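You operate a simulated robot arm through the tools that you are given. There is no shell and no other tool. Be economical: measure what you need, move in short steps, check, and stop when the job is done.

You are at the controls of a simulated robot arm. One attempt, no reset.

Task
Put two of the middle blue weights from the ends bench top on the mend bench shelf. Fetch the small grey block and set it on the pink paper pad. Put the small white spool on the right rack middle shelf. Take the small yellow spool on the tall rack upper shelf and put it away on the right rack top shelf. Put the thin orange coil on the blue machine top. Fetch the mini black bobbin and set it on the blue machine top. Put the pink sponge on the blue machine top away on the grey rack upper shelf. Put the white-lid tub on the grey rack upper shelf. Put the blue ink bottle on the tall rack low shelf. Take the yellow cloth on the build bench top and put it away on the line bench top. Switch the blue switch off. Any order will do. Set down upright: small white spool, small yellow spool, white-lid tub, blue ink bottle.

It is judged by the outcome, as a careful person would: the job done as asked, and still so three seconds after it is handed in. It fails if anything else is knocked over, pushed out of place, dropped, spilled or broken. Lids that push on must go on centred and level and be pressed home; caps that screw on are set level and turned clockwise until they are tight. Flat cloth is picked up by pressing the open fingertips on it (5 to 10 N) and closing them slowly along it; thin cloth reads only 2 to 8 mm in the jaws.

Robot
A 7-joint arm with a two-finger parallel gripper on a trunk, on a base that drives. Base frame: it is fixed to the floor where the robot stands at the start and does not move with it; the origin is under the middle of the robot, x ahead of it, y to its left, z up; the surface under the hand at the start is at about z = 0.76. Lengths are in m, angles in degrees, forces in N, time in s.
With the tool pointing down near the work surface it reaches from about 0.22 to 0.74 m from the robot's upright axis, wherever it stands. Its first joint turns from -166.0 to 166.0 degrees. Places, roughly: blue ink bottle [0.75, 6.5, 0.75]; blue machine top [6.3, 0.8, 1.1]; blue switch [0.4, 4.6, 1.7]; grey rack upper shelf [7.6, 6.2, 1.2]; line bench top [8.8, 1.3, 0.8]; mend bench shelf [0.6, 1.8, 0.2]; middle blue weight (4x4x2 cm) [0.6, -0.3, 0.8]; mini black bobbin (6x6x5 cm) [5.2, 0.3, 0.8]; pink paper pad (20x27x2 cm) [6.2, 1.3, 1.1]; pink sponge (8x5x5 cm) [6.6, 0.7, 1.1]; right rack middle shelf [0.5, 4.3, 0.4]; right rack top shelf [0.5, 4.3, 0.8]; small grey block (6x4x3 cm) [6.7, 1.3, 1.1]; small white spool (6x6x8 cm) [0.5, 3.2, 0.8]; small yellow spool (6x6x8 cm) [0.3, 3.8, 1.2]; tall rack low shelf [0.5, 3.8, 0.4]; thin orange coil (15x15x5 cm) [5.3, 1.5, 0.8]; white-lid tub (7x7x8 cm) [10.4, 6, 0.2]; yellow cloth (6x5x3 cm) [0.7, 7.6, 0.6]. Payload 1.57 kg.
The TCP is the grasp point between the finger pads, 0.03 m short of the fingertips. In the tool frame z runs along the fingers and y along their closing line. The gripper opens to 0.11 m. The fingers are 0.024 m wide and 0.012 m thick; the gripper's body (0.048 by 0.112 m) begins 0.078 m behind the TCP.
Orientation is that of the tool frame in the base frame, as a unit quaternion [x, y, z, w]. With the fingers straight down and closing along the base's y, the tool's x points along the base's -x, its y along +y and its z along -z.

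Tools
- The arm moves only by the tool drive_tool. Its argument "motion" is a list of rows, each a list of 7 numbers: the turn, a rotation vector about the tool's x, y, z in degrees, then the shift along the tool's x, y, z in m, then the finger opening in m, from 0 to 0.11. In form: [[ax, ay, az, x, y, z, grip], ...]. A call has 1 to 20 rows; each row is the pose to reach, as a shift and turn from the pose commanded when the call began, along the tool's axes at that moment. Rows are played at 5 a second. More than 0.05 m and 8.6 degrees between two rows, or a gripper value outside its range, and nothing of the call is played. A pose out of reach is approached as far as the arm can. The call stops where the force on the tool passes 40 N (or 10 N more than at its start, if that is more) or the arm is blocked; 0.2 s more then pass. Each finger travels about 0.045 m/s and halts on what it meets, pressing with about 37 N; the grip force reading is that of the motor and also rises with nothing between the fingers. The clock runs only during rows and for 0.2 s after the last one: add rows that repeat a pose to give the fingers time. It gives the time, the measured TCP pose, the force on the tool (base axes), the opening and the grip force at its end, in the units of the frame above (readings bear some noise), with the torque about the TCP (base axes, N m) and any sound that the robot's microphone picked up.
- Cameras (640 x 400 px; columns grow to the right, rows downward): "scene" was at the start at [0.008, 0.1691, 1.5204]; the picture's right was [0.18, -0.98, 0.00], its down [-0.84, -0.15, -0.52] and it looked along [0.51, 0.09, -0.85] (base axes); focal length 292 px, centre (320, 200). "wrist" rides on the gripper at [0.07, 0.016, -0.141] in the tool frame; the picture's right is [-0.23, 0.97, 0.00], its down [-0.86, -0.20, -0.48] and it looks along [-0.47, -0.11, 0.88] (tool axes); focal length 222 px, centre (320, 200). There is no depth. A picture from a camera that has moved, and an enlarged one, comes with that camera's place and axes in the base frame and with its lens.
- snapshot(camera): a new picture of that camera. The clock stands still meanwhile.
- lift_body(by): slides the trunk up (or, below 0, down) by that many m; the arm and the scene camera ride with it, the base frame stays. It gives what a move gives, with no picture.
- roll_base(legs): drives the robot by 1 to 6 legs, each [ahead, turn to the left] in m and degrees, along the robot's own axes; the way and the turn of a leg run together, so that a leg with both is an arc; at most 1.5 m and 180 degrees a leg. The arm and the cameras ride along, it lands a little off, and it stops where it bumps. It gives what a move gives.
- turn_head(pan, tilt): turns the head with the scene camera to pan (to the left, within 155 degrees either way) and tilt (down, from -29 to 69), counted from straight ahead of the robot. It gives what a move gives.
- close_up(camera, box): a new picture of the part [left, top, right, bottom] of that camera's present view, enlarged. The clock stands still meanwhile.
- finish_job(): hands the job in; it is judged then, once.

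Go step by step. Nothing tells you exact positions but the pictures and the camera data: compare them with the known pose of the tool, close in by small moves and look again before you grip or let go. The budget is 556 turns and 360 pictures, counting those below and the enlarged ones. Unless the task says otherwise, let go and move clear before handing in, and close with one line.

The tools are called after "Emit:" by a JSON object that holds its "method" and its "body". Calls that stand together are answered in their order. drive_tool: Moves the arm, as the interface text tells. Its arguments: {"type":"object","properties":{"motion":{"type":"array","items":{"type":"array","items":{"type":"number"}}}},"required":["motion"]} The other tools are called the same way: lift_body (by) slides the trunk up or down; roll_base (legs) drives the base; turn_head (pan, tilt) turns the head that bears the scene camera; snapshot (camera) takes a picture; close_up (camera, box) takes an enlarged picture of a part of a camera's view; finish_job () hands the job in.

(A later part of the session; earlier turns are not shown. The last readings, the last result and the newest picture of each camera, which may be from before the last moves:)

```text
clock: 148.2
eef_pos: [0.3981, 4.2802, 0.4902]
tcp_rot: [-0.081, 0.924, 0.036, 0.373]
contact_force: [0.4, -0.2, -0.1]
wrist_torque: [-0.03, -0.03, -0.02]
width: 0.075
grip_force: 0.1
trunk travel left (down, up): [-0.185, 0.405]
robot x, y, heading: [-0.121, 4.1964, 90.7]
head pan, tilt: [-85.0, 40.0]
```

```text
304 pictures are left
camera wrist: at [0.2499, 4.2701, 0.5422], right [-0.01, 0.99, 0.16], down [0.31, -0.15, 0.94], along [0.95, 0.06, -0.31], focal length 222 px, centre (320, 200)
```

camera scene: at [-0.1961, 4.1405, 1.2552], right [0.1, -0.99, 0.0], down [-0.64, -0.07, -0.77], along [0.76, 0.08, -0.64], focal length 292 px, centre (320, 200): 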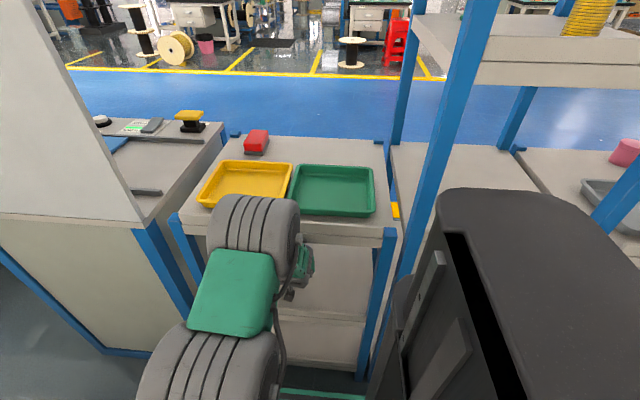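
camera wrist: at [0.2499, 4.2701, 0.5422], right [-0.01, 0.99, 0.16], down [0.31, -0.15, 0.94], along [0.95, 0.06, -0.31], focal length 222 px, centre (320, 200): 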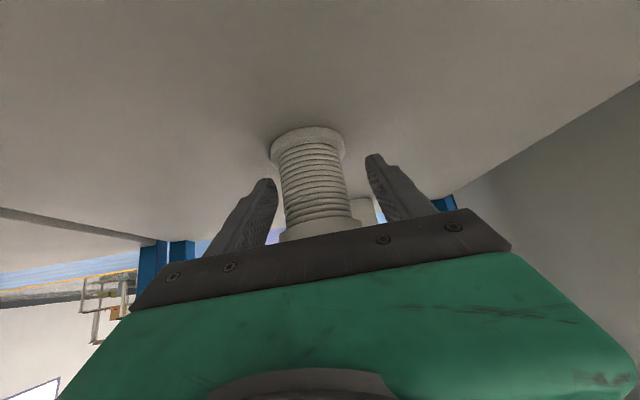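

Free. I back straight out with the fingers wider.

Emit:
{"method": "drive_tool", "body": {"motion": [[0, 0, 0, 0.002, 0, -0.002, 0.09], [0, 0, 0, 0.025, 0, -0.025, 0.09], [0, 0, 0, 0.055, 0, -0.055, 0.09], [0, 0, 0, 0.085, 0, -0.085, 0.09]]}}

Emit:
{"method": "snapshot", "body": {"camera": "wrist"}}

Emit:
{"method": "snapshot", "body": {"camera": "scene"}}

```text
clock: 149.2
eef_pos: [0.2849, 4.2593, 0.4936]
tcp_rot: [-0.082, 0.921, 0.035, 0.379]
contact_force: [1.1, 0.1, 0.3]
wrist_torque: [-0.01, -0.02, -0.02]
width: 0.0902
grip_force: 0.0
trunk travel left (down, up): [-0.185, 0.405]
robot x, y, heading: [-0.1218, 4.1928, 91.0]
head pan, tilt: [-85.0, 40.0]
```

```text
303 pictures are left
camera wrist: at [0.1355, 4.2492, 0.5452], right [-0.01, 0.99, 0.16], down [0.3, -0.15, 0.94], along [0.95, 0.06, -0.3], focal length 222 px, centre (320, 200)
```

wrist: 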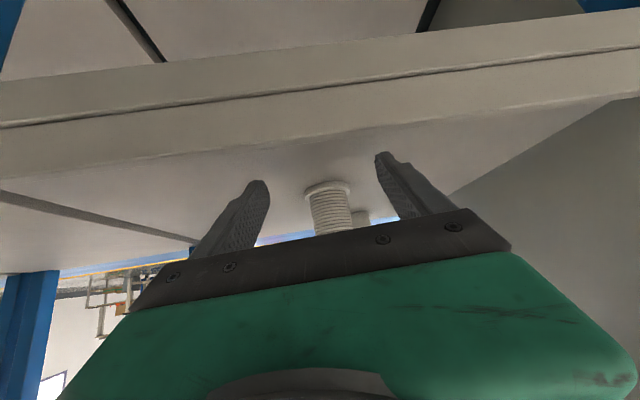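

```text
302 pictures are left
camera scene: at [-0.1915, 4.1414, 1.2557], right [0.1, -0.99, 0.0], down [-0.64, -0.07, -0.77], along [0.76, 0.08, -0.64], focal length 292 px, centre (320, 200)
```

scene: 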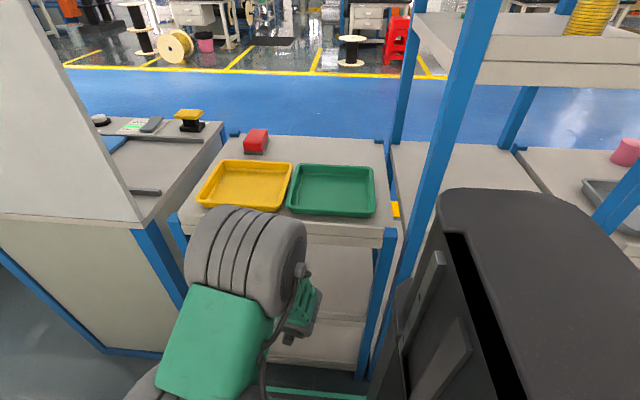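

The white spool stands upright on the middle shelf. Next is the yellow spool: I swing back into the aisle, raise, and drive back to y≈3.8.

Emit:
{"method": "drive_tool", "body": {"motion": [[-4.01, 0, -4.01, 0.0009, 0.0406, -0.0009, 0.09], [-8.02, 0, -8.02, 0.0047, 0.081, -0.0047, 0.09], [-12.03, 0, -12.03, 0.0112, 0.1205, -0.0112, 0.09], [-16.04, 0, -16.04, 0.0206, 0.1592, -0.0206, 0.09], [-20.05, 0, -20.05, 0.0325, 0.196, -0.0325, 0.09], [-24.05, 0, -24.05, 0.0469, 0.231, -0.0469, 0.09], [-28.06, 0, -28.06, 0.0638, 0.2642, -0.0638, 0.09], [-32.07, 0, -32.07, 0.0829, 0.2948, -0.0829, 0.09], [-36.08, 0, -36.08, 0.1038, 0.322, -0.1038, 0.09], [-40.09, 0, -40.09, 0.1268, 0.3467, -0.1268, 0.09], [-44.1, 0, -44.1, 0.1515, 0.3681, -0.1515, 0.09], [-48.1, 0, -48.1, 0.177, 0.3855, -0.177, 0.09], [-52.12, 0, -52.12, 0.2042, 0.3996, -0.2042, 0.09], [-56.13, 0, -56.13, 0.2321, 0.4098, -0.2321, 0.09], [-60.14, 0, -60.14, 0.2602, 0.4159, -0.2602, 0.09]]}}

Emit:
{"method": "lift_body", "body": {"by": 0.4}}

Emit:
{"method": "roll_base", "body": {"legs": [[-0.4, 0]]}}

Emit:
{"method": "turn_head", "body": {"pan": -85, "tilt": 35}}

Emit:
{"method": "snapshot", "body": {"camera": "scene"}}

```text
clock: 150.1
eef_pos: [0.2557, 4.3822, 0.5055]
tcp_rot: [-0.23, 0.889, 0.091, 0.384]
contact_force: [13.3, -4.4, 5.7]
wrist_torque: [0.19, -0.23, -0.57]
width: 0.0817
grip_force: 0.1
trunk travel left (down, up): [-0.185, 0.405]
robot x, y, heading: [-0.1234, 4.1981, 90.6]
head pan, tilt: [-85.0, 40.0]
stopped in row 4: the force on the tool passed its limit at 50 N (the readings are from after the stop); the commanded pose is now the measured one
```

```text
clock: 152.2
eef_pos: [0.2369, 4.3816, 0.6971]
tcp_rot: [-0.229, 0.899, 0.096, 0.361]
contact_force: [-0.8, 0.1, -0.2]
wrist_torque: [0.05, -0.1, -0.05]
width: 0.0898
grip_force: 0.1
trunk travel left (down, up): [-0.391, 0.199]
robot x, y, heading: [-0.1233, 4.1907, 90.7]
head pan, tilt: [-85.0, 40.0]
stopped: the force on the tool passed its limit at 82 N (the readings are from after the stop); the commanded pose is now the measured one
```

```text
clock: 154.1
eef_pos: [0.2329, 4.1204, 0.6949]
tcp_rot: [-0.236, 0.898, 0.109, 0.356]
contact_force: [-3.4, 8.1, -1.0]
wrist_torque: [-0.38, -0.15, -0.26]
width: 0.083
grip_force: 0.1
trunk travel left (down, up): [-0.391, 0.199]
robot x, y, heading: [-0.1248, 3.9222, 90.8]
head pan, tilt: [-85.0, 40.0]
stopped in leg 1: the force on the tool passed its limit at 129 N (the readings are from after the stop); the commanded pose is now the measured one
```

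```text
clock: 154.7
eef_pos: [0.2342, 4.1195, 0.6953]
tcp_rot: [-0.235, 0.898, 0.108, 0.356]
contact_force: [-3.9, 9.1, -3.2]
wrist_torque: [-0.27, -0.26, -0.28]
width: 0.0812
grip_force: 0.1
trunk travel left (down, up): [-0.391, 0.199]
robot x, y, heading: [-0.1214, 3.9203, 90.7]
head pan, tilt: [-85.0, 35.0]
```

```text
301 pictures are left
camera scene: at [-0.1863, 3.8703, 1.4694], right [0.1, -1.0, 0.0], down [-0.57, -0.06, -0.82], along [0.81, 0.08, -0.57], focal length 292 px, centre (320, 200)
```

scene: 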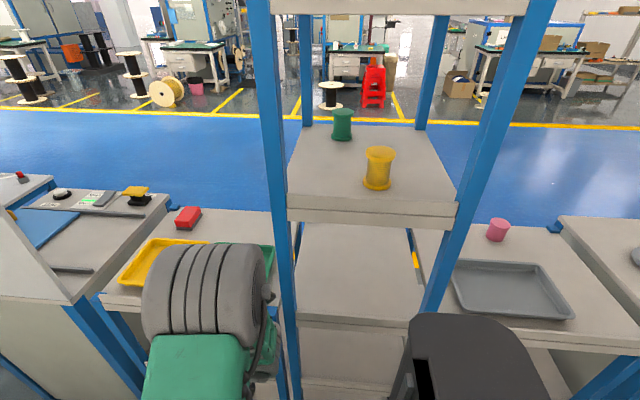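

I chained those calls too hastily: the hand brushed the rack posts. I stop to check the contact, then move away carefully.

Emit:
{"method": "roll_base", "body": {"legs": [[0.06, 0]]}}

Emit:
{"method": "snapshot", "body": {"camera": "wrist"}}

Emit:
{"method": "turn_head", "body": {"pan": -60, "tilt": 45}}

Emit:
{"method": "snapshot", "body": {"camera": "scene"}}

```text
clock: 155.7
eef_pos: [0.2344, 4.1793, 0.6962]
tcp_rot: [-0.235, 0.898, 0.108, 0.357]
contact_force: [0.0, 0.3, -0.9]
wrist_torque: [-0.02, 0.01, -0.02]
width: 0.0901
grip_force: 0.1
trunk travel left (down, up): [-0.391, 0.199]
robot x, y, heading: [-0.122, 3.9803, 90.8]
head pan, tilt: [-85.0, 35.0]
```

```text
300 pictures are left
camera wrist: at [0.0982, 4.1192, 0.7505], right [-0.34, 0.92, 0.18], down [0.36, -0.05, 0.93], along [0.87, 0.38, -0.31], focal length 222 px, centre (320, 200)
```

wrist: 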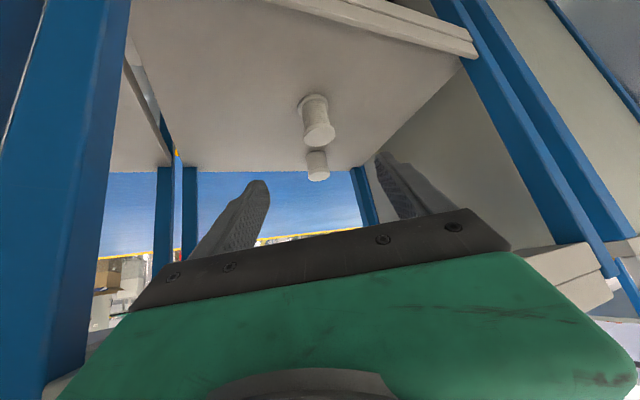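

```text
clock: 156.6
eef_pos: [0.234, 4.1796, 0.6945]
tcp_rot: [-0.234, 0.898, 0.107, 0.358]
contact_force: [-0.2, 1.4, 0.0]
wrist_torque: [-0.02, -0.01, -0.02]
width: 0.09
grip_force: 0.1
trunk travel left (down, up): [-0.391, 0.199]
robot x, y, heading: [-0.1225, 3.9789, 90.5]
head pan, tilt: [-60.0, 45.0]
```

```text
299 pictures are left
camera scene: at [-0.2043, 3.963, 1.4547], right [0.51, -0.86, 0.0], down [-0.61, -0.36, -0.71], along [0.61, 0.36, -0.71], focal length 292 px, centre (320, 200)
```

scene: 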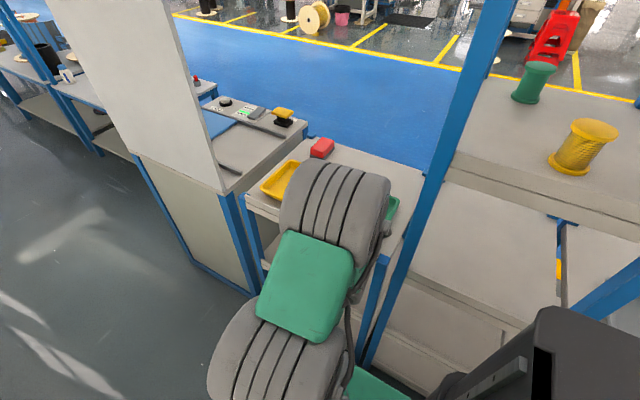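

Everything still stands as it should. From here the swing left clears the posts; I do only that and check.

Emit:
{"method": "drive_tool", "body": {"motion": [[-3.89, 0, -3.89, 0.0005, 0.0392, -0.0005, 0.09], [-7.78, 0, -7.78, 0.0036, 0.078, -0.0036, 0.09], [-11.67, 0, -11.67, 0.0094, 0.1163, -0.0094, 0.09], [-15.56, 0, -15.56, 0.0177, 0.1536, -0.0177, 0.09], [-19.45, 0, -19.45, 0.0286, 0.1897, -0.0286, 0.09], [-23.3, 0, -23.3, 0.0419, 0.2241, -0.0419, 0.09], [-27.2, 0, -27.2, 0.0573, 0.2565, -0.0573, 0.09], [-31.1, 0, -31.1, 0.0749, 0.2867, -0.0749, 0.09], [-35, 0, -35, 0.0945, 0.3143, -0.0945, 0.09], [-38.9, 0, -38.9, 0.1159, 0.3392, -0.1159, 0.09], [-42.8, 0, -42.8, 0.1389, 0.3611, -0.1389, 0.09]]}}

```text
clock: 159.0
eef_pos: [-0.1154, 4.3948, 0.71]
tcp_rot: [-0.651, 0.652, 0.286, 0.263]
contact_force: [0.3, 0.6, 0.5]
wrist_torque: [-0.02, 0.04, 0.0]
width: 0.09
grip_force: 0.0
trunk travel left (down, up): [-0.391, 0.199]
robot x, y, heading: [-0.1208, 3.9793, 90.7]
head pan, tilt: [-60.0, 45.0]
```

Arm is back over the aisle. The yellow spool's base is at about (0.326,3.805,1.156). To enter the tall rack straight I need the base further left, so I shift it to x≈-0.28.

Emit:
{"method": "roll_base", "body": {"legs": [[0.33, 28], [0.33, -28], [-0.8, 0]]}}

Emit:
{"method": "lift_body", "body": {"by": 0.19}}

```text
clock: 166.8
eef_pos: [-0.2719, 4.2276, 0.7082]
tcp_rot: [-0.64, 0.663, 0.282, 0.268]
contact_force: [0.7, 0.3, -0.6]
wrist_torque: [0.02, 0.03, 0.02]
width: 0.0899
grip_force: 0.1
trunk travel left (down, up): [-0.391, 0.199]
robot x, y, heading: [-0.2896, 3.8124, 88.9]
head pan, tilt: [-60.0, 45.0]
```

```text
clock: 168.9
eef_pos: [-0.2728, 4.2266, 0.8984]
tcp_rot: [-0.64, 0.663, 0.282, 0.267]
contact_force: [-0.1, -0.4, -0.1]
wrist_torque: [0.0, 0.01, 0.01]
width: 0.0899
grip_force: 0.0
trunk travel left (down, up): [-0.581, 0.009]
robot x, y, heading: [-0.2898, 3.8143, 88.8]
head pan, tilt: [-60.0, 45.0]
```

Now I raise the hand to spool height in the aisle.

Emit:
{"method": "drive_tool", "body": {"motion": [[0, 0, 0, -0.032, 0, -0.032, 0.09], [0, 0, 0, -0.064, 0, -0.064, 0.09], [0, 0, 0, -0.096, 0, -0.096, 0.09], [0, 0, 0, -0.128, 0, -0.128, 0.09], [0, 0, 0, -0.16, 0, -0.16, 0.09], [0, 0, 0, -0.192, 0, -0.192, 0.09], [0, 0, 0, -0.215, 0, -0.215, 0.09]]}}

```text
clock: 170.7
eef_pos: [-0.261, 4.2229, 1.1643]
tcp_rot: [-0.65, 0.678, 0.26, 0.224]
contact_force: [0.5, -0.2, 0.8]
wrist_torque: [-0.05, 0.01, 0.0]
width: 0.09
grip_force: 0.0
trunk travel left (down, up): [-0.581, 0.009]
robot x, y, heading: [-0.2903, 3.813, 88.4]
head pan, tilt: [-60.0, 45.0]
stopped in row 7: the arm was blocked; the commanded pose is now the measured one
```

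That's the folded limit of the arm. I extend the reach slightly and restore the 45° tilt.

Emit:
{"method": "drive_tool", "body": {"motion": [[0.6, -1.6, -1, -0.03, 0, 0.02, 0.09], [1.2, -3.3, -2.1, -0.055, 0, 0.02, 0.09], [1.8, -5, -3.2, -0.07, 0, 0.0156, 0.09]]}}

```text
clock: 171.5
eef_pos: [-0.2594, 4.2858, 1.2039]
tcp_rot: [0.653, -0.651, -0.272, -0.276]
contact_force: [-0.3, -0.2, 0.4]
wrist_torque: [-0.02, 0.0, -0.01]
width: 0.0901
grip_force: 0.0
trunk travel left (down, up): [-0.581, 0.009]
robot x, y, heading: [-0.2894, 3.8133, 88.8]
head pan, tilt: [-60.0, 45.0]
```

Good pose. I shift the base another 5 cm left for post clearance before swinging.

Emit:
{"method": "roll_base", "body": {"legs": [[0.22, 17], [0.22, -16], [-0.44, 0]]}}

Emit:
{"method": "turn_head", "body": {"pan": -88, "tilt": 35}}

Emit:
{"method": "snapshot", "body": {"camera": "scene"}}

```text
clock: 176.8
eef_pos: [-0.3266, 4.2873, 1.203]
tcp_rot: [0.656, -0.647, -0.274, -0.274]
contact_force: [-0.2, 0.1, -0.2]
wrist_torque: [0.0, 0.03, 0.04]
width: 0.09
grip_force: 0.1
trunk travel left (down, up): [-0.581, 0.009]
robot x, y, heading: [-0.3489, 3.816, 89.5]
head pan, tilt: [-60.0, 45.0]
```

```text
clock: 177.8
eef_pos: [-0.3277, 4.2876, 1.2044]
tcp_rot: [0.656, -0.648, -0.274, -0.274]
contact_force: [0.0, -0.4, 0.4]
wrist_torque: [-0.03, -0.01, -0.05]
width: 0.0899
grip_force: 0.0
trunk travel left (down, up): [-0.581, 0.009]
robot x, y, heading: [-0.3542, 3.8175, 89.4]
head pan, tilt: [-88.0, 35.0]
```

```text
298 pictures are left
camera scene: at [-0.4201, 3.7613, 1.6594], right [0.03, -1.0, 0.0], down [-0.57, -0.02, -0.82], along [0.82, 0.02, -0.57], focal length 292 px, centre (320, 200)
```

scene: 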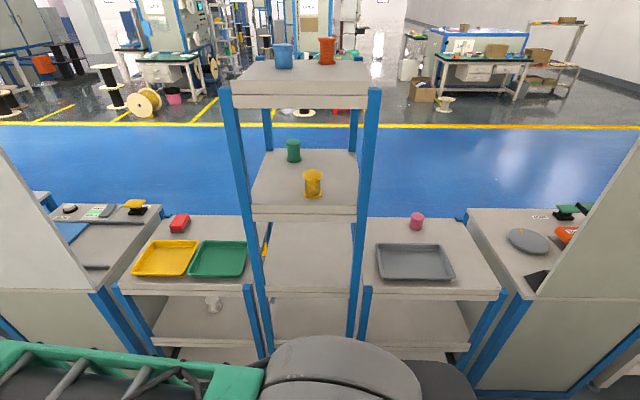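

The yellow spool is at (0.33,3.80), between posts at y≈3.66 and 3.98. I swing the arm right, staying outside the rack.

Emit:
{"method": "drive_tool", "body": {"motion": [[3.76, 0, 3.76, 0.0032, -0.0428, -0.0032, 0.09], [7.52, 0, 7.52, 0.0091, -0.0851, -0.0091, 0.09], [11.28, 0, 11.28, 0.0178, -0.1264, -0.0178, 0.09], [15.04, 0, 15.04, 0.0291, -0.1664, -0.0291, 0.09], [18.8, 0, 18.8, 0.0429, -0.2047, -0.0429, 0.09], [22.56, 0, 22.56, 0.0591, -0.2412, -0.0591, 0.09], [26.32, 0, 26.32, 0.0776, -0.2754, -0.0776, 0.09], [30.08, 0, 30.08, 0.0982, -0.3069, -0.0982, 0.09], [33.84, 0, 33.84, 0.121, -0.3361, -0.121, 0.09], [37.6, 0, 37.6, 0.1452, -0.3617, -0.1452, 0.09], [41.36, 0, 41.36, 0.171, -0.384, -0.171, 0.09], [45.12, 0, 45.12, 0.1986, -0.4034, -0.1986, 0.09], [48.88, 0, 48.88, 0.2268, -0.4188, -0.2268, 0.09], [52.64, 0, 52.64, 0.2564, -0.4307, -0.2564, 0.09], [56.4, 0, 56.4, 0.2861, -0.4385, -0.2861, 0.09], [60.16, 0, 60.16, 0.3162, -0.4425, -0.3162, 0.09], [63.92, 0, 63.92, 0.3469, -0.4426, -0.3469, 0.09]]}}

Emit:
{"method": "snapshot", "body": {"camera": "wrist"}}

Emit:
{"method": "snapshot", "body": {"camera": "scene"}}

```text
clock: 181.3
eef_pos: [0.1213, 3.8031, 1.2038]
tcp_rot: [0.001, 0.923, 0.006, 0.384]
contact_force: [-0.5, -0.7, 0.1]
wrist_torque: [0.04, 0.01, -0.03]
width: 0.0898
grip_force: 0.0
trunk travel left (down, up): [-0.581, 0.009]
robot x, y, heading: [-0.3528, 3.82, 89.3]
head pan, tilt: [-88.0, 35.0]
```

```text
297 pictures are left
camera wrist: at [-0.0291, 3.8191, 1.2541], right [0.16, 0.97, 0.17], down [0.26, -0.21, 0.94], along [0.95, -0.1, -0.29], focal length 222 px, centre (320, 200)
```

wrist: 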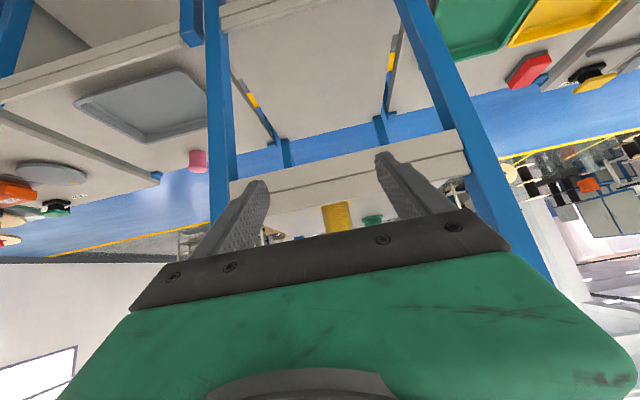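

```text
296 pictures are left
camera scene: at [-0.4199, 3.761, 1.6595], right [0.03, -1.0, 0.0], down [-0.57, -0.01, -0.82], along [0.82, 0.02, -0.57], focal length 292 px, centre (320, 200)
```

scene: 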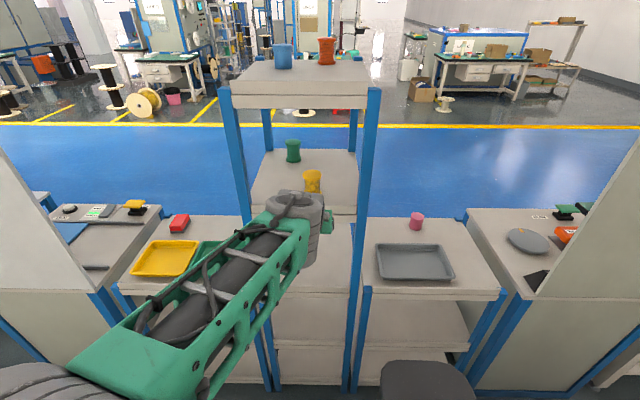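

Aligned: the spool lies straight ahead at y≈3.806. I move in toward it, stopping short to check.

Emit:
{"method": "drive_tool", "body": {"motion": [[0, 0, 0, -0.03, 0.001, 0.03, 0.09], [0, 0, 0, -0.06, 0.002, 0.06, 0.09], [0, 0, 0, -0.09, 0.003, 0.09, 0.09], [0, 0, 0, -0.11, 0.003, 0.11, 0.09]]}}

Emit:
{"method": "snapshot", "body": {"camera": "wrist"}}

Emit:
{"method": "close_up", "body": {"camera": "scene", "box": [220, 130, 400, 270]}}

```text
clock: 182.1
eef_pos: [0.2179, 3.8039, 1.2037]
tcp_rot: [0.002, 0.925, 0.005, 0.379]
contact_force: [-11.5, -0.1, 6.7]
wrist_torque: [-0.4, 0.09, -0.58]
width: 0.09
grip_force: 0.0
trunk travel left (down, up): [-0.581, 0.009]
robot x, y, heading: [-0.3516, 3.8106, 89.2]
head pan, tilt: [-88.0, 35.0]
stopped in row 3: the force on the tool passed its limit at 96 N (the readings are from after the stop); the commanded pose is now the measured one
```

```text
295 pictures are left
camera wrist: at [0.0687, 3.8201, 1.2555], right [0.16, 0.97, 0.17], down [0.27, -0.21, 0.94], along [0.95, -0.11, -0.3], focal length 222 px, centre (320, 200)
```

wrist: 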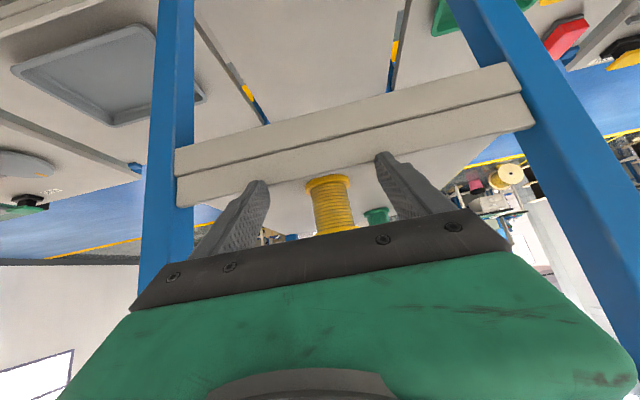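

```text
2.86 times, centred on (310, 200) of scene
camera zoom: at [-0.4242, 3.7617, 1.6596], right [0.03, -1.0, 0.0], down [-0.57, -0.01, -0.82], along [0.82, 0.02, -0.57], focal length 835 px, centre (349, 200)
```

zoom: 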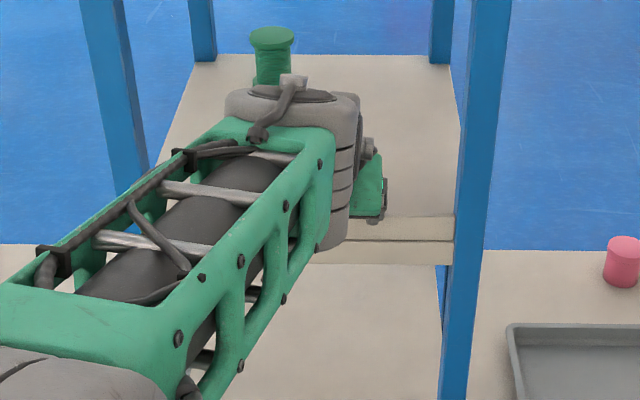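

The fingertips touched the shelf's front edge, so the shelf is at about 1.175. I back off slightly and rise 2 cm.

Emit:
{"method": "drive_tool", "body": {"motion": [[0, 0, 0, 0.0106, 0, -0.0106, 0.09], [0, 0, 0, -0.0035, 0, -0.0247, 0.09], [0, 0, 0, -0.0035, 0, -0.0247, 0.09]]}}

Emit:
{"method": "snapshot", "body": {"camera": "wrist"}}

```text
clock: 182.9
eef_pos: [0.2051, 3.8033, 1.2209]
tcp_rot: [0.002, 0.926, 0.005, 0.377]
contact_force: [-0.9, -0.7, -0.8]
wrist_torque: [0.0, 0.0, -0.01]
width: 0.0898
grip_force: 0.0
trunk travel left (down, up): [-0.581, 0.009]
robot x, y, heading: [-0.3512, 3.8164, 89.5]
head pan, tilt: [-88.0, 35.0]
```

```text
293 pictures are left
camera wrist: at [0.0563, 3.8192, 1.2741], right [0.16, 0.97, 0.17], down [0.28, -0.21, 0.94], along [0.95, -0.11, -0.3], focal length 222 px, centre (320, 200)
```

wrist: 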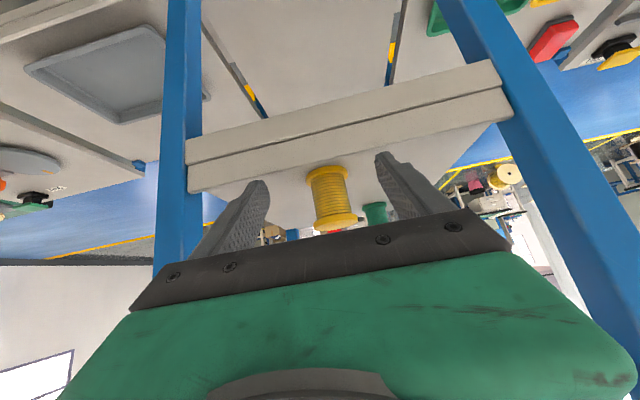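

I advance at this height a little and look again.

Emit:
{"method": "drive_tool", "body": {"motion": [[0, 0, 0, -0.012, 0.001, 0.012, 0.09], [0, 0, 0, -0.025, 0.002, 0.025, 0.09], [0, 0, 0, -0.037, 0.002, 0.035, 0.09]]}}

Emit:
{"method": "snapshot", "body": {"camera": "wrist"}}

```text
clock: 183.7
eef_pos: [0.2568, 3.8041, 1.2215]
tcp_rot: [0.002, 0.927, 0.005, 0.376]
contact_force: [0.4, 0.3, -0.3]
wrist_torque: [0.04, -0.02, 0.01]
width: 0.09
grip_force: 0.1
trunk travel left (down, up): [-0.581, 0.009]
robot x, y, heading: [-0.3538, 3.8167, 89.7]
head pan, tilt: [-88.0, 35.0]
```

```text
292 pictures are left
camera wrist: at [0.1083, 3.8209, 1.275], right [0.16, 0.97, 0.17], down [0.28, -0.21, 0.94], along [0.95, -0.1, -0.31], focal length 222 px, centre (320, 200)
```

wrist: 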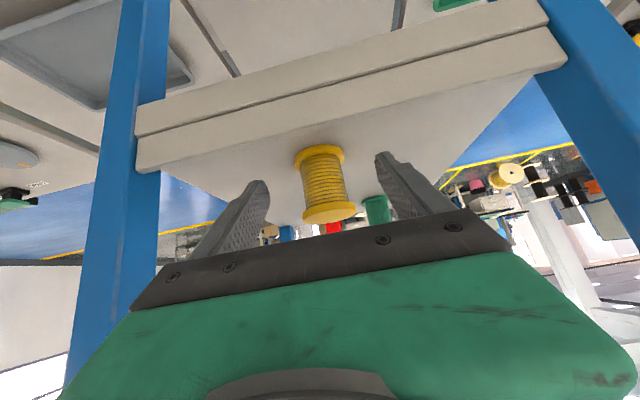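

The spool axis is near x≈0.325. I advance with the fingers straddling it and close.

Emit:
{"method": "drive_tool", "body": {"motion": [[0, 0, 0, -0.02, 0.001, 0.02, 0.09], [0, 0, 0, -0.035, 0.002, 0.04, 0.09], [0, 0, 0, -0.0403, 0.002, 0.053, 0.09]]}}

Emit:
{"method": "snapshot", "body": {"camera": "wrist"}}

```text
clock: 184.5
eef_pos: [0.3235, 3.8069, 1.2107]
tcp_rot: [0.002, 0.926, 0.005, 0.377]
contact_force: [0.4, -0.5, 1.2]
wrist_torque: [0.0, 0.02, -0.03]
width: 0.0901
grip_force: 0.1
trunk travel left (down, up): [-0.581, 0.009]
robot x, y, heading: [-0.354, 3.816, 89.5]
head pan, tilt: [-88.0, 35.0]
```

```text
291 pictures are left
camera wrist: at [0.1743, 3.8235, 1.2648], right [0.16, 0.97, 0.17], down [0.28, -0.21, 0.94], along [0.95, -0.11, -0.3], focal length 222 px, centre (320, 200)
```

wrist: 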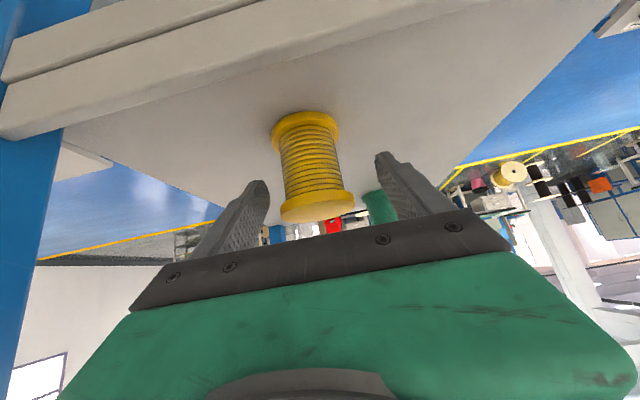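

The spool axis is at (0.329,3.8035). I make a small correction and close.

Emit:
{"method": "drive_tool", "body": {"motion": [[0, 0, 0, -0.001, -0.0035, 0.007, 0.09], [0, 0, 0, -0.001, -0.0035, 0.0075, 0.075], [0, 0, 0, -0.001, -0.0035, 0.0075, 0.06], [0, 0, 0, -0.001, -0.0035, 0.0075, 0.045], [0, 0, 0, -0.001, -0.0035, 0.0075, 0.03], [0, 0, 0, -0.001, -0.0035, 0.0075, 0.03]]}}

Emit:
{"method": "drive_tool", "body": {"motion": [[0, 0, 0, -0.007, 0, -0.007, 0.03], [0, 0, 0, -0.02, 0, -0.02, 0.03]]}}

Emit:
{"method": "snapshot", "body": {"camera": "wrist"}}

```text
clock: 185.9
eef_pos: [0.3284, 3.8047, 1.2068]
tcp_rot: [0.002, 0.926, 0.005, 0.377]
contact_force: [-0.1, 0.0, 0.2]
wrist_torque: [0.02, -0.03, -0.08]
width: 0.0567
grip_force: 37.0
trunk travel left (down, up): [-0.581, 0.009]
robot x, y, heading: [-0.3552, 3.8169, 89.3]
head pan, tilt: [-88.0, 35.0]
```

```text
clock: 186.5
eef_pos: [0.3299, 3.8047, 1.2351]
tcp_rot: [0.003, 0.926, 0.005, 0.376]
contact_force: [-1.5, 0.2, -0.3]
wrist_torque: [0.0, -0.01, 0.02]
width: 0.0565
grip_force: 37.1
trunk travel left (down, up): [-0.581, 0.009]
robot x, y, heading: [-0.3512, 3.8148, 89.2]
head pan, tilt: [-88.0, 35.0]
```

```text
290 pictures are left
camera wrist: at [0.1808, 3.82, 1.2876], right [0.16, 0.97, 0.17], down [0.28, -0.21, 0.94], along [0.95, -0.11, -0.31], focal length 222 px, centre (320, 200)
```

wrist: 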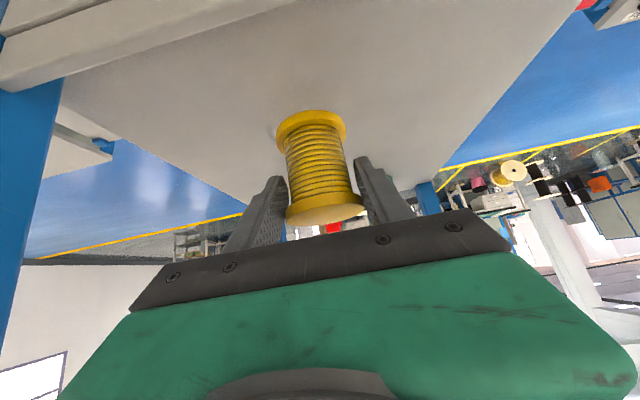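

Held securely. I retract straight out of the rack.

Emit:
{"method": "drive_tool", "body": {"motion": [[0, 0, 0, 0.028, 0, -0.028, 0.03], [0, 0, 0, 0.056, 0, -0.056, 0.03], [0, 0, 0, 0.084, 0, -0.084, 0.03], [0, 0, 0, 0.112, 0, -0.112, 0.03], [0, 0, 0, 0.136, 0, -0.136, 0.03]]}}

Emit:
{"method": "snapshot", "body": {"camera": "scene"}}

```text
clock: 187.7
eef_pos: [0.1384, 3.8031, 1.2364]
tcp_rot: [0.002, 0.926, 0.005, 0.377]
contact_force: [0.5, 0.3, -2.0]
wrist_torque: [-0.02, 0.01, 0.01]
width: 0.0563
grip_force: 36.9
trunk travel left (down, up): [-0.581, 0.009]
robot x, y, heading: [-0.3543, 3.8148, 89.2]
head pan, tilt: [-88.0, 35.0]
```

```text
289 pictures are left
camera scene: at [-0.4206, 3.7614, 1.6594], right [0.03, -1.0, 0.0], down [-0.57, -0.01, -0.82], along [0.82, 0.02, -0.57], focal length 292 px, centre (320, 200)
```

scene: 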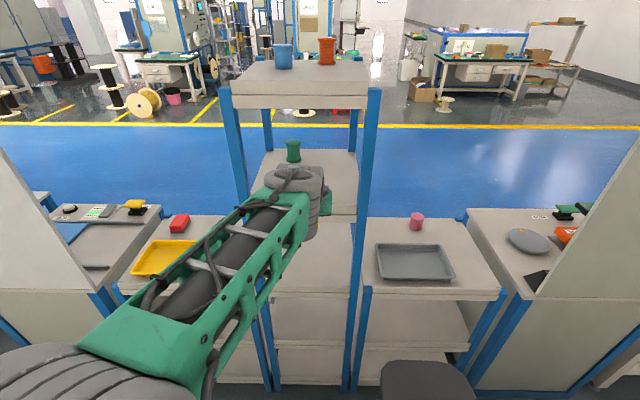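

I swing left into the aisle at this radius.

Emit:
{"method": "drive_tool", "body": {"motion": [[-3.51, 0, -3.51, 0.0004, 0.0426, -0.0004, 0.03], [-7.03, 0, -7.03, 0.0035, 0.0851, -0.0035, 0.03], [-10.54, 0, -10.54, 0.009, 0.127, -0.009, 0.03], [-14.06, 0, -14.06, 0.0173, 0.1683, -0.0173, 0.03], [-17.57, 0, -17.57, 0.0279, 0.208, -0.0279, 0.03], [-21.08, 0, -21.08, 0.0409, 0.2463, -0.0409, 0.03], [-24.6, 0, -24.6, 0.0563, 0.2833, -0.0563, 0.03], [-28.1, 0, -28.1, 0.0738, 0.3179, -0.0738, 0.03], [-31.6, 0, -31.6, 0.0933, 0.3501, -0.0933, 0.03], [-35.1, 0, -35.1, 0.115, 0.3802, -0.115, 0.03], [-38.7, 0, -38.7, 0.1384, 0.4075, -0.1384, 0.03], [-42.2, 0, -42.2, 0.1629, 0.4314, -0.1629, 0.03], [-45.7, 0, -45.7, 0.1893, 0.4526, -0.1893, 0.03], [-49.2, 0, -49.2, 0.2168, 0.4704, -0.2168, 0.03], [-52.7, 0, -52.7, 0.2451, 0.4847, -0.2451, 0.03], [-56.2, 0, -56.2, 0.2742, 0.4955, -0.2742, 0.03], [-59.7, 0, -59.7, 0.3042, 0.5027, -0.3042, 0.03], [-63.3, 0, -63.3, 0.3343, 0.5063, -0.3343, 0.03]]}}

```text
clock: 191.5
eef_pos: [-0.3382, 4.3147, 1.2484]
tcp_rot: [-0.647, 0.656, 0.278, 0.272]
contact_force: [-1.0, 0.3, -0.3]
wrist_torque: [-0.04, -0.01, 0.0]
width: 0.0563
grip_force: 36.7
trunk travel left (down, up): [-0.581, 0.009]
robot x, y, heading: [-0.3493, 3.8137, 89.7]
head pan, tilt: [-88.0, 35.0]
```

Now the S-curve to (-0.12, 4.11).

Emit:
{"method": "roll_base", "body": {"legs": [[0.42, -32], [0.42, 32], [-0.5, 0]]}}

Emit:
{"method": "lift_body", "body": {"by": -0.2}}

Emit:
{"method": "turn_head", "body": {"pan": -85, "tilt": 42}}

Emit:
{"method": "snapshot", "body": {"camera": "scene"}}

```text
clock: 198.8
eef_pos: [-0.1172, 4.601, 1.2494]
tcp_rot: [0.652, -0.651, -0.279, -0.269]
contact_force: [-0.5, 0.1, -0.9]
wrist_torque: [-0.05, 0.03, 0.0]
width: 0.056
grip_force: 36.5
trunk travel left (down, up): [-0.581, 0.009]
robot x, y, heading: [-0.1238, 4.102, 90.5]
head pan, tilt: [-88.0, 35.0]
```

```text
clock: 201.0
eef_pos: [-0.118, 4.6011, 1.0494]
tcp_rot: [0.652, -0.652, -0.279, -0.269]
contact_force: [0.5, -0.1, -0.8]
wrist_torque: [-0.02, 0.0, 0.0]
width: 0.0562
grip_force: 36.4
trunk travel left (down, up): [-0.381, 0.209]
robot x, y, heading: [-0.1228, 4.1018, 90.5]
head pan, tilt: [-88.0, 35.0]
```

```text
clock: 201.7
eef_pos: [-0.118, 4.6014, 1.0484]
tcp_rot: [0.652, -0.652, -0.279, -0.27]
contact_force: [0.8, 0.0, -1.4]
wrist_torque: [-0.02, 0.02, 0.0]
width: 0.056
grip_force: 36.9
trunk travel left (down, up): [-0.381, 0.209]
robot x, y, heading: [-0.1276, 4.1001, 90.6]
head pan, tilt: [-85.0, 42.0]
```

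```text
288 pictures are left
camera scene: at [-0.1963, 4.0506, 1.449], right [0.1, -1.0, 0.0], down [-0.67, -0.06, -0.74], along [0.74, 0.07, -0.67], focal length 292 px, centre (320, 200)
```

scene: 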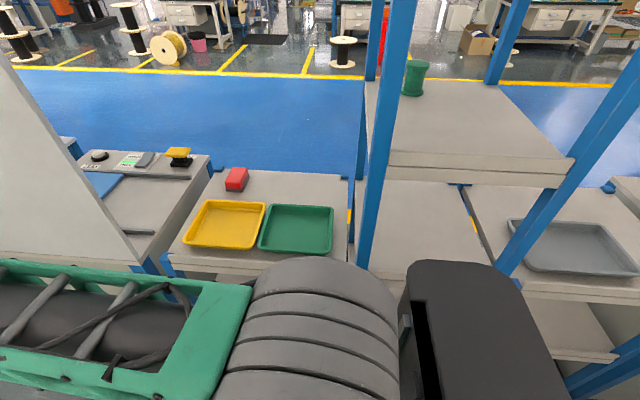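

There's a free spot behind the green tray at about (0.565,4.21). I inch ahead 5 cm and swing right over the rack top.

Emit:
{"method": "roll_base", "body": {"legs": [[0.05, 0]]}}

Emit:
{"method": "drive_tool", "body": {"motion": [[3.34, 0, 3.34, 0.0023, -0.041, -0.0023, 0.03], [6.68, 0, 6.68, 0.0069, -0.0817, -0.0069, 0.03], [10.0, 0, 10.0, 0.0138, -0.1217, -0.0138, 0.03], [13.35, 0, 13.35, 0.023, -0.1607, -0.023, 0.03], [16.7, 0, 16.7, 0.0345, -0.1986, -0.0345, 0.03], [20, 0, 20, 0.0481, -0.2348, -0.0481, 0.03], [23.4, 0, 23.4, 0.0637, -0.2693, -0.0637, 0.03], [26.7, 0, 26.7, 0.0817, -0.3026, -0.0817, 0.03], [30, 0, 30, 0.1012, -0.333, -0.1012, 0.03], [33.4, 0, 33.4, 0.1223, -0.361, -0.1223, 0.03], [36.7, 0, 36.7, 0.145, -0.3865, -0.145, 0.03], [40.1, 0, 40.1, 0.1691, -0.4093, -0.1691, 0.03], [43.4, 0, 43.4, 0.195, -0.4296, -0.195, 0.03], [46.7, 0, 46.7, 0.2214, -0.4464, -0.2214, 0.03], [50.1, 0, 50.1, 0.2488, -0.4602, -0.2488, 0.03], [53.4, 0, 53.4, 0.2768, -0.4707, -0.2768, 0.03], [56.7, 0, 56.7, 0.3054, -0.4779, -0.3054, 0.03], [60.1, 0, 60.1, 0.3348, -0.4818, -0.3348, 0.03]]}}

Emit:
{"method": "snapshot", "body": {"camera": "scene"}}

Emit:
{"method": "snapshot", "body": {"camera": "wrist"}}

```text
clock: 202.6
eef_pos: [-0.1176, 4.6526, 1.0495]
tcp_rot: [0.653, -0.65, -0.279, -0.269]
contact_force: [0.4, 0.0, -0.9]
wrist_torque: [-0.01, -0.02, 0.0]
width: 0.0564
grip_force: 37.3
trunk travel left (down, up): [-0.381, 0.209]
robot x, y, heading: [-0.1236, 4.1536, 90.6]
head pan, tilt: [-85.0, 42.0]
```

```text
clock: 206.4
eef_pos: [0.3668, 4.1848, 1.0384]
tcp_rot: [-0.042, 0.925, 0.024, 0.376]
contact_force: [0.7, -0.4, -2.0]
wrist_torque: [-0.02, -0.01, 0.02]
width: 0.056
grip_force: 36.8
trunk travel left (down, up): [-0.381, 0.209]
robot x, y, heading: [-0.1262, 4.155, 90.5]
head pan, tilt: [-85.0, 42.0]
```

```text
287 pictures are left
camera scene: at [-0.1966, 4.1021, 1.449], right [0.1, -1.0, 0.0], down [-0.67, -0.06, -0.74], along [0.74, 0.07, -0.67], focal length 292 px, centre (320, 200)
```

scene: 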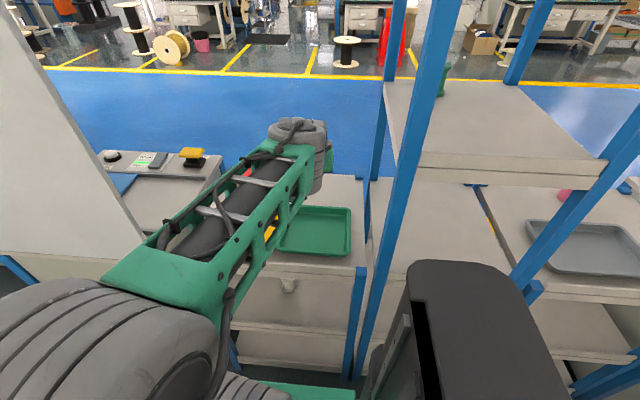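

```text
286 pictures are left
camera wrist: at [0.2164, 4.1868, 1.0899], right [0.07, 0.98, 0.17], down [0.3, -0.18, 0.94], along [0.95, -0.01, -0.3], focal length 222 px, centre (320, 200)
```

wrist: 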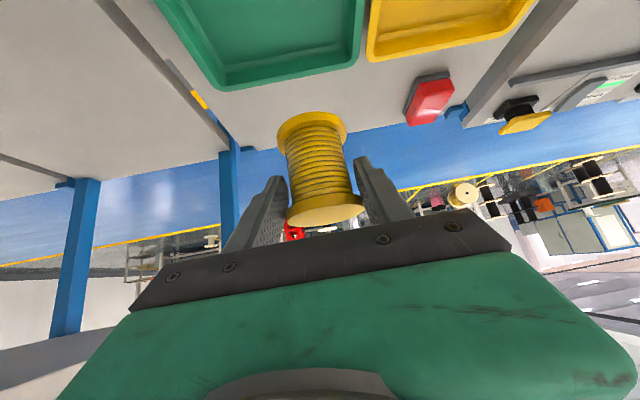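

Clear. I extend to above the free spot and lower part-way.

Emit:
{"method": "drive_tool", "body": {"motion": [[0, 0, 0, -0.029, 0.001, 0.028, 0.03], [0, 0, 0, -0.058, 0.002, 0.056, 0.03], [0, 0, 0, -0.087, 0.003, 0.084, 0.03], [0, 0, 0, -0.116, 0.0035, 0.112, 0.03], [0, 0, 0, -0.144, 0.0035, 0.139, 0.03], [0, 0, 0, -0.118, 0.0035, 0.165, 0.03], [0, 0, 0, -0.092, 0.0035, 0.191, 0.03], [0, 0, 0, -0.068, 0.0035, 0.217, 0.03]]}}

Emit:
{"method": "snapshot", "body": {"camera": "wrist"}}

Emit:
{"method": "snapshot", "body": {"camera": "scene"}}

```text
clock: 208.2
eef_pos: [0.5634, 4.207, 0.93]
tcp_rot: [-0.043, 0.925, 0.024, 0.377]
contact_force: [0.2, 0.0, -0.8]
wrist_torque: [-0.01, 0.02, 0.02]
width: 0.0559
grip_force: 36.0
trunk travel left (down, up): [-0.381, 0.209]
robot x, y, heading: [-0.128, 4.1518, 90.5]
head pan, tilt: [-85.0, 42.0]
```

```text
285 pictures are left
camera wrist: at [0.413, 4.2089, 0.9814], right [0.07, 0.98, 0.17], down [0.3, -0.18, 0.94], along [0.95, -0.01, -0.3], focal length 222 px, centre (320, 200)
```

wrist: 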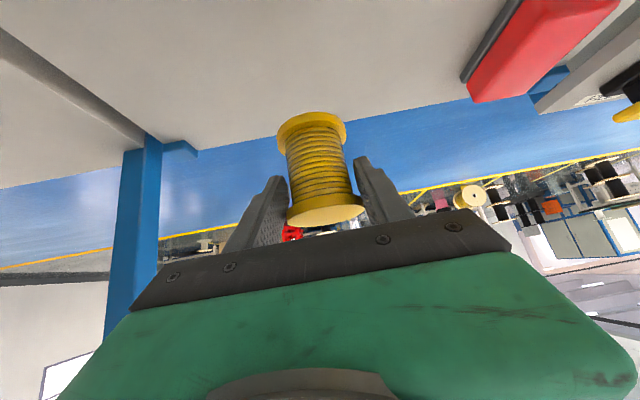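

```text
284 pictures are left
camera scene: at [-0.1964, 4.1021, 1.449], right [0.1, -1.0, 0.0], down [-0.67, -0.06, -0.74], along [0.74, 0.07, -0.67], focal length 292 px, centre (320, 200)
```

scene: 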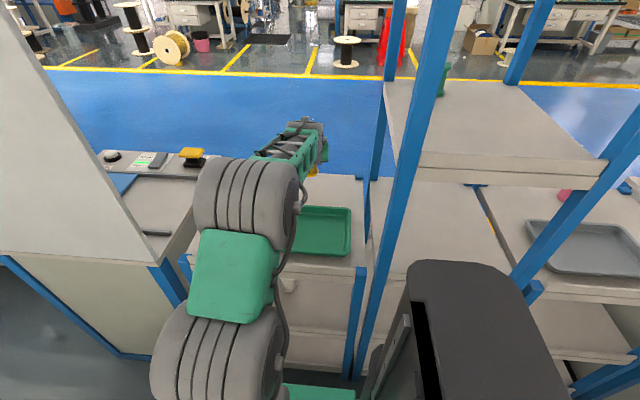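

The spot is clear and 10 cm from the back edge. I lower toward contact.

Emit:
{"method": "drive_tool", "body": {"motion": [[0, 0, 0, 0.0174, 0, 0.018, 0.03], [0, 0, 0, 0.0313, 0, 0.0324, 0.03], [0, 0, 0, 0.0417, 0, 0.0431, 0.03]]}}

Emit:
{"method": "snapshot", "body": {"camera": "wrist"}}

```text
clock: 209.0
eef_pos: [0.5649, 4.2076, 0.8694]
tcp_rot: [-0.041, 0.926, 0.023, 0.376]
contact_force: [0.2, -0.6, -1.0]
wrist_torque: [-0.02, 0.0, -0.02]
width: 0.0561
grip_force: 37.2
trunk travel left (down, up): [-0.381, 0.209]
robot x, y, heading: [-0.1288, 4.1533, 90.5]
head pan, tilt: [-85.0, 42.0]
```

```text
283 pictures are left
camera wrist: at [0.4153, 4.2094, 0.9215], right [0.07, 0.98, 0.17], down [0.3, -0.18, 0.94], along [0.95, -0.01, -0.3], focal length 222 px, centre (320, 200)
```

wrist: 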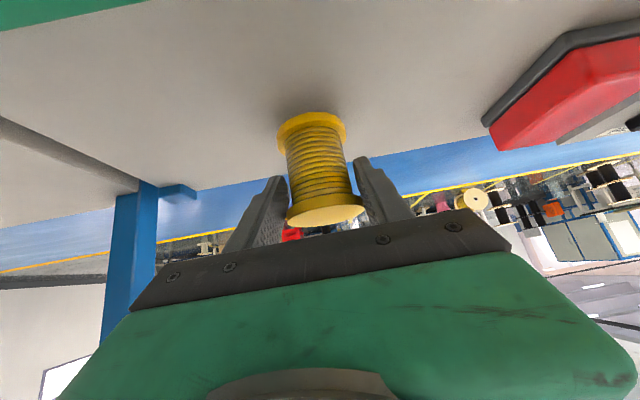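

Lowering in small steps.

Emit:
{"method": "drive_tool", "body": {"motion": [[0, 0, 0, 0.0035, 0, 0.0036, 0.03], [0, 0, 0, 0.0063, 0, 0.0065, 0.03]]}}

Emit:
{"method": "drive_tool", "body": {"motion": [[0, 0, 0, 0.0021, 0, 0.0022, 0.03], [0, 0, 0, 0.0035, 0, 0.0036, 0.03]]}}

Emit:
{"method": "drive_tool", "body": {"motion": [[0, 0, 0, 0.0014, 0, 0.0014, 0.03], [0, 0, 0, 0.0028, 0, 0.0029, 0.03]]}}

```text
clock: 209.6
eef_pos: [0.5651, 4.2071, 0.8599]
tcp_rot: [-0.042, 0.925, 0.024, 0.376]
contact_force: [0.8, 0.3, -1.2]
wrist_torque: [0.0, 0.04, -0.01]
width: 0.0561
grip_force: 36.4
trunk travel left (down, up): [-0.381, 0.209]
robot x, y, heading: [-0.1285, 4.1533, 90.4]
head pan, tilt: [-85.0, 42.0]
```

```text
clock: 210.2
eef_pos: [0.5665, 4.2082, 0.8577]
tcp_rot: [-0.042, 0.925, 0.023, 0.377]
contact_force: [-0.5, -0.2, -0.9]
wrist_torque: [0.02, 0.0, -0.01]
width: 0.0559
grip_force: 37.2
trunk travel left (down, up): [-0.381, 0.209]
robot x, y, heading: [-0.1317, 4.1541, 90.4]
head pan, tilt: [-85.0, 42.0]
```

```text
clock: 210.8
eef_pos: [0.5658, 4.209, 0.8568]
tcp_rot: [-0.043, 0.924, 0.024, 0.38]
contact_force: [-3.4, 0.2, 14.0]
wrist_torque: [0.21, 0.4, 0.04]
width: 0.0557
grip_force: 37.4
trunk travel left (down, up): [-0.381, 0.209]
robot x, y, heading: [-0.1264, 4.1544, 90.7]
head pan, tilt: [-85.0, 42.0]
```

Contact at z≈0.857 with 14 N. I release and back straight out along the horizontal.

Emit:
{"method": "drive_tool", "body": {"motion": [[0, 0, 0, -0.0007, 0, -0.0007, 0.05], [0, 0, 0, -0.0007, 0, -0.0007, 0.065], [0, 0, 0, -0.0007, 0, -0.0007, 0.08], [0, 0, 0, -0.0007, 0, -0.0007, 0.09], [0, 0, 0, 0.018, 0, -0.019, 0.09], [0, 0, 0, 0.036, 0, -0.037, 0.09], [0, 0, 0, 0.053, 0, -0.055, 0.09]]}}

Emit:
{"method": "snapshot", "body": {"camera": "wrist"}}

```text
clock: 212.4
eef_pos: [0.4875, 4.1994, 0.8552]
tcp_rot: [-0.042, 0.925, 0.024, 0.376]
contact_force: [-0.6, 0.8, 1.2]
wrist_torque: [0.01, 0.01, -0.01]
width: 0.0899
grip_force: 0.0
trunk travel left (down, up): [-0.381, 0.209]
robot x, y, heading: [-0.1283, 4.1489, 90.5]
head pan, tilt: [-85.0, 42.0]
```

```text
282 pictures are left
camera wrist: at [0.3379, 4.2008, 0.9076], right [0.07, 0.98, 0.17], down [0.3, -0.18, 0.94], along [0.95, -0.01, -0.3], focal length 222 px, centre (320, 200)
```

wrist: 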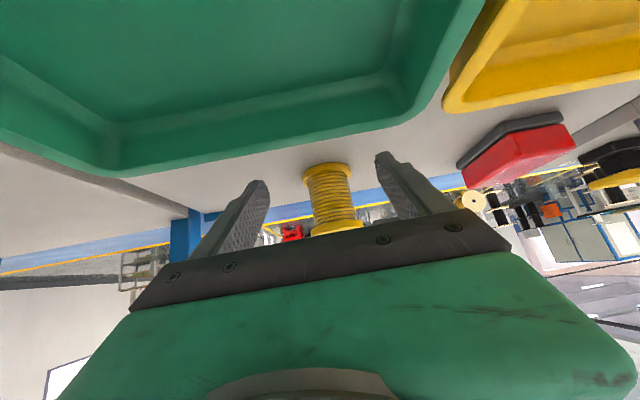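

The yellow spool stands upright. I rise straight up, retract, then look for the blue switch.

Emit:
{"method": "drive_tool", "body": {"motion": [[0, 0, 0, -0.03, 0, -0.031, 0.09], [0, 0, 0, -0.06, 0, -0.062, 0.09], [0, 0, 0, -0.09, 0, -0.093, 0.09], [0, 0, 0, -0.12, 0, -0.124, 0.09], [0, 0, 0, -0.14, 0, -0.144, 0.09], [0, 0, 0, -0.115, 0, -0.168, 0.09], [0, 0, 0, -0.09, 0, -0.193, 0.09]]}}

Emit:
{"method": "turn_head", "body": {"pan": -55, "tilt": -5}}

Emit:
{"method": "snapshot", "body": {"camera": "scene"}}

```text
clock: 214.0
eef_pos: [0.4202, 4.1922, 1.0539]
tcp_rot: [-0.043, 0.925, 0.024, 0.376]
contact_force: [-0.5, 0.1, 0.4]
wrist_torque: [0.02, 0.02, -0.01]
width: 0.09
grip_force: 0.0
trunk travel left (down, up): [-0.381, 0.209]
robot x, y, heading: [-0.1252, 4.1567, 90.6]
head pan, tilt: [-85.0, 42.0]
```

```text
clock: 215.2
eef_pos: [0.419, 4.1914, 1.0548]
tcp_rot: [-0.042, 0.925, 0.024, 0.376]
contact_force: [0.3, 1.0, 0.3]
wrist_torque: [0.0, -0.01, 0.02]
width: 0.09
grip_force: 0.0
trunk travel left (down, up): [-0.381, 0.209]
robot x, y, heading: [-0.1298, 4.1536, 90.2]
head pan, tilt: [-55.0, -5.0]
```

```text
281 pictures are left
camera scene: at [-0.2087, 4.1448, 1.5233], right [0.58, -0.81, 0.0], down [0.07, 0.05, -1.0], along [0.81, 0.58, 0.09], focal length 292 px, centre (320, 200)
```

scene: 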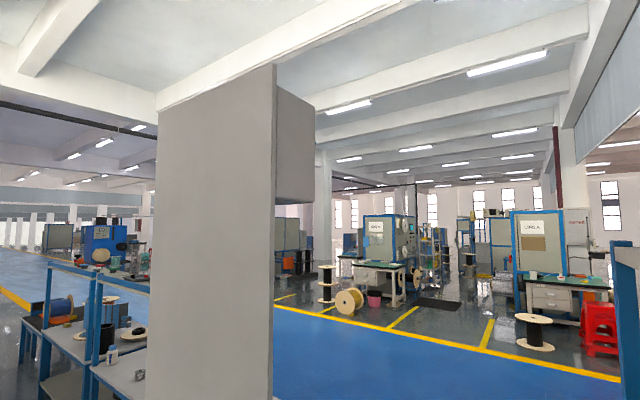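

The panel at y≈4.6–5.1 has a box on its far (+x) side near the top. I zoom in to see whether the blue switch is visible.

Emit:
{"method": "close_up", "body": {"camera": "scene", "box": [230, 60, 350, 230]}}

Emit:
{"method": "turn_head", "body": {"pan": -10, "tilt": 15}}

Emit:
{"method": "snapshot", "body": {"camera": "scene"}}

```text
2.35 times, centred on (290, 145) of scene
camera zoom: at [-0.2087, 4.1448, 1.5233], right [0.58, -0.81, 0.0], down [0.07, 0.05, -1.0], along [0.81, 0.58, 0.09], focal length 688 px, centre (391, 329)
```

zoom: 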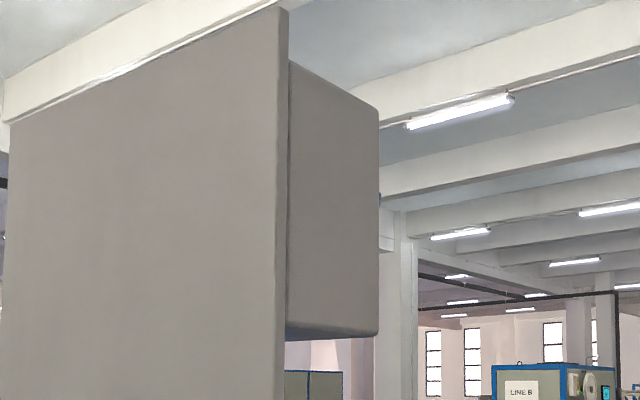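

```text
clock: 216.3
eef_pos: [0.4204, 4.1923, 1.0551]
tcp_rot: [-0.043, 0.925, 0.025, 0.376]
contact_force: [0.2, -0.6, 0.4]
wrist_torque: [-0.01, 0.01, -0.01]
width: 0.0902
grip_force: 0.1
trunk travel left (down, up): [-0.381, 0.209]
robot x, y, heading: [-0.1251, 4.1509, 90.5]
head pan, tilt: [-10.0, 15.0]
```

```text
279 pictures are left
camera scene: at [-0.2645, 4.1861, 1.4915], right [0.99, -0.17, 0.0], down [-0.04, -0.25, -0.97], along [0.16, 0.95, -0.26], focal length 292 px, centre (320, 200)
```

scene: 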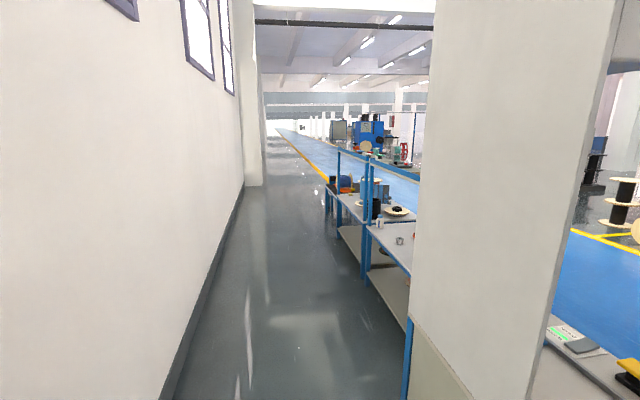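

A sliver of blue shows the switch is on the box's +x face, so I'll do it from the main aisle. I bring the arm back into the back aisle first.

Emit:
{"method": "drive_tool", "body": {"motion": [[0, 0, 0, 0.027, 0, -0.026, 0.09], [0, 0, 0, 0.053, 0, -0.052, 0.09], [0, 0, 0, 0.079, 0, -0.0765, 0.09], [-4.24, 0, -4.24, 0.0794, 0.0457, -0.0769, 0.09], [-8.49, 0, -8.49, 0.0831, 0.0911, -0.0806, 0.09], [-12.7, 0, -12.7, 0.0902, 0.1358, -0.0877, 0.09], [-17, 0, -17, 0.1006, 0.1791, -0.0981, 0.09], [-21.2, 0, -21.2, 0.1141, 0.2206, -0.1116, 0.09], [-25.5, 0, -25.5, 0.1306, 0.2599, -0.1281, 0.09], [-29.7, 0, -29.7, 0.15, 0.2967, -0.1475, 0.09], [-33.9, 0, -33.9, 0.1719, 0.3303, -0.1694, 0.09], [-38.2, 0, -38.2, 0.1961, 0.3605, -0.1936, 0.09], [-42.4, 0, -42.4, 0.2226, 0.3869, -0.2201, 0.09], [-46.7, 0, -46.7, 0.2508, 0.4093, -0.2483, 0.09], [-50.9, 0, -50.9, 0.2805, 0.4274, -0.278, 0.09], [-55.1, 0, -55.1, 0.3114, 0.441, -0.3089, 0.09], [-59.4, 0, -59.4, 0.3431, 0.4499, -0.3406, 0.09]]}}

```text
clock: 218.6
eef_pos: [0.2181, 4.4143, 1.0414]
tcp_rot: [-0.301, 0.882, 0.134, 0.337]
contact_force: [0.5, -0.3, -0.2]
wrist_torque: [0.02, -0.02, 0.02]
width: 0.0903
grip_force: 0.1
trunk travel left (down, up): [-0.381, 0.209]
robot x, y, heading: [-0.1283, 4.1563, 90.6]
head pan, tilt: [-10.0, 15.0]
stopped in row 11: the arm was blocked; the commanded pose is now the measured one
```

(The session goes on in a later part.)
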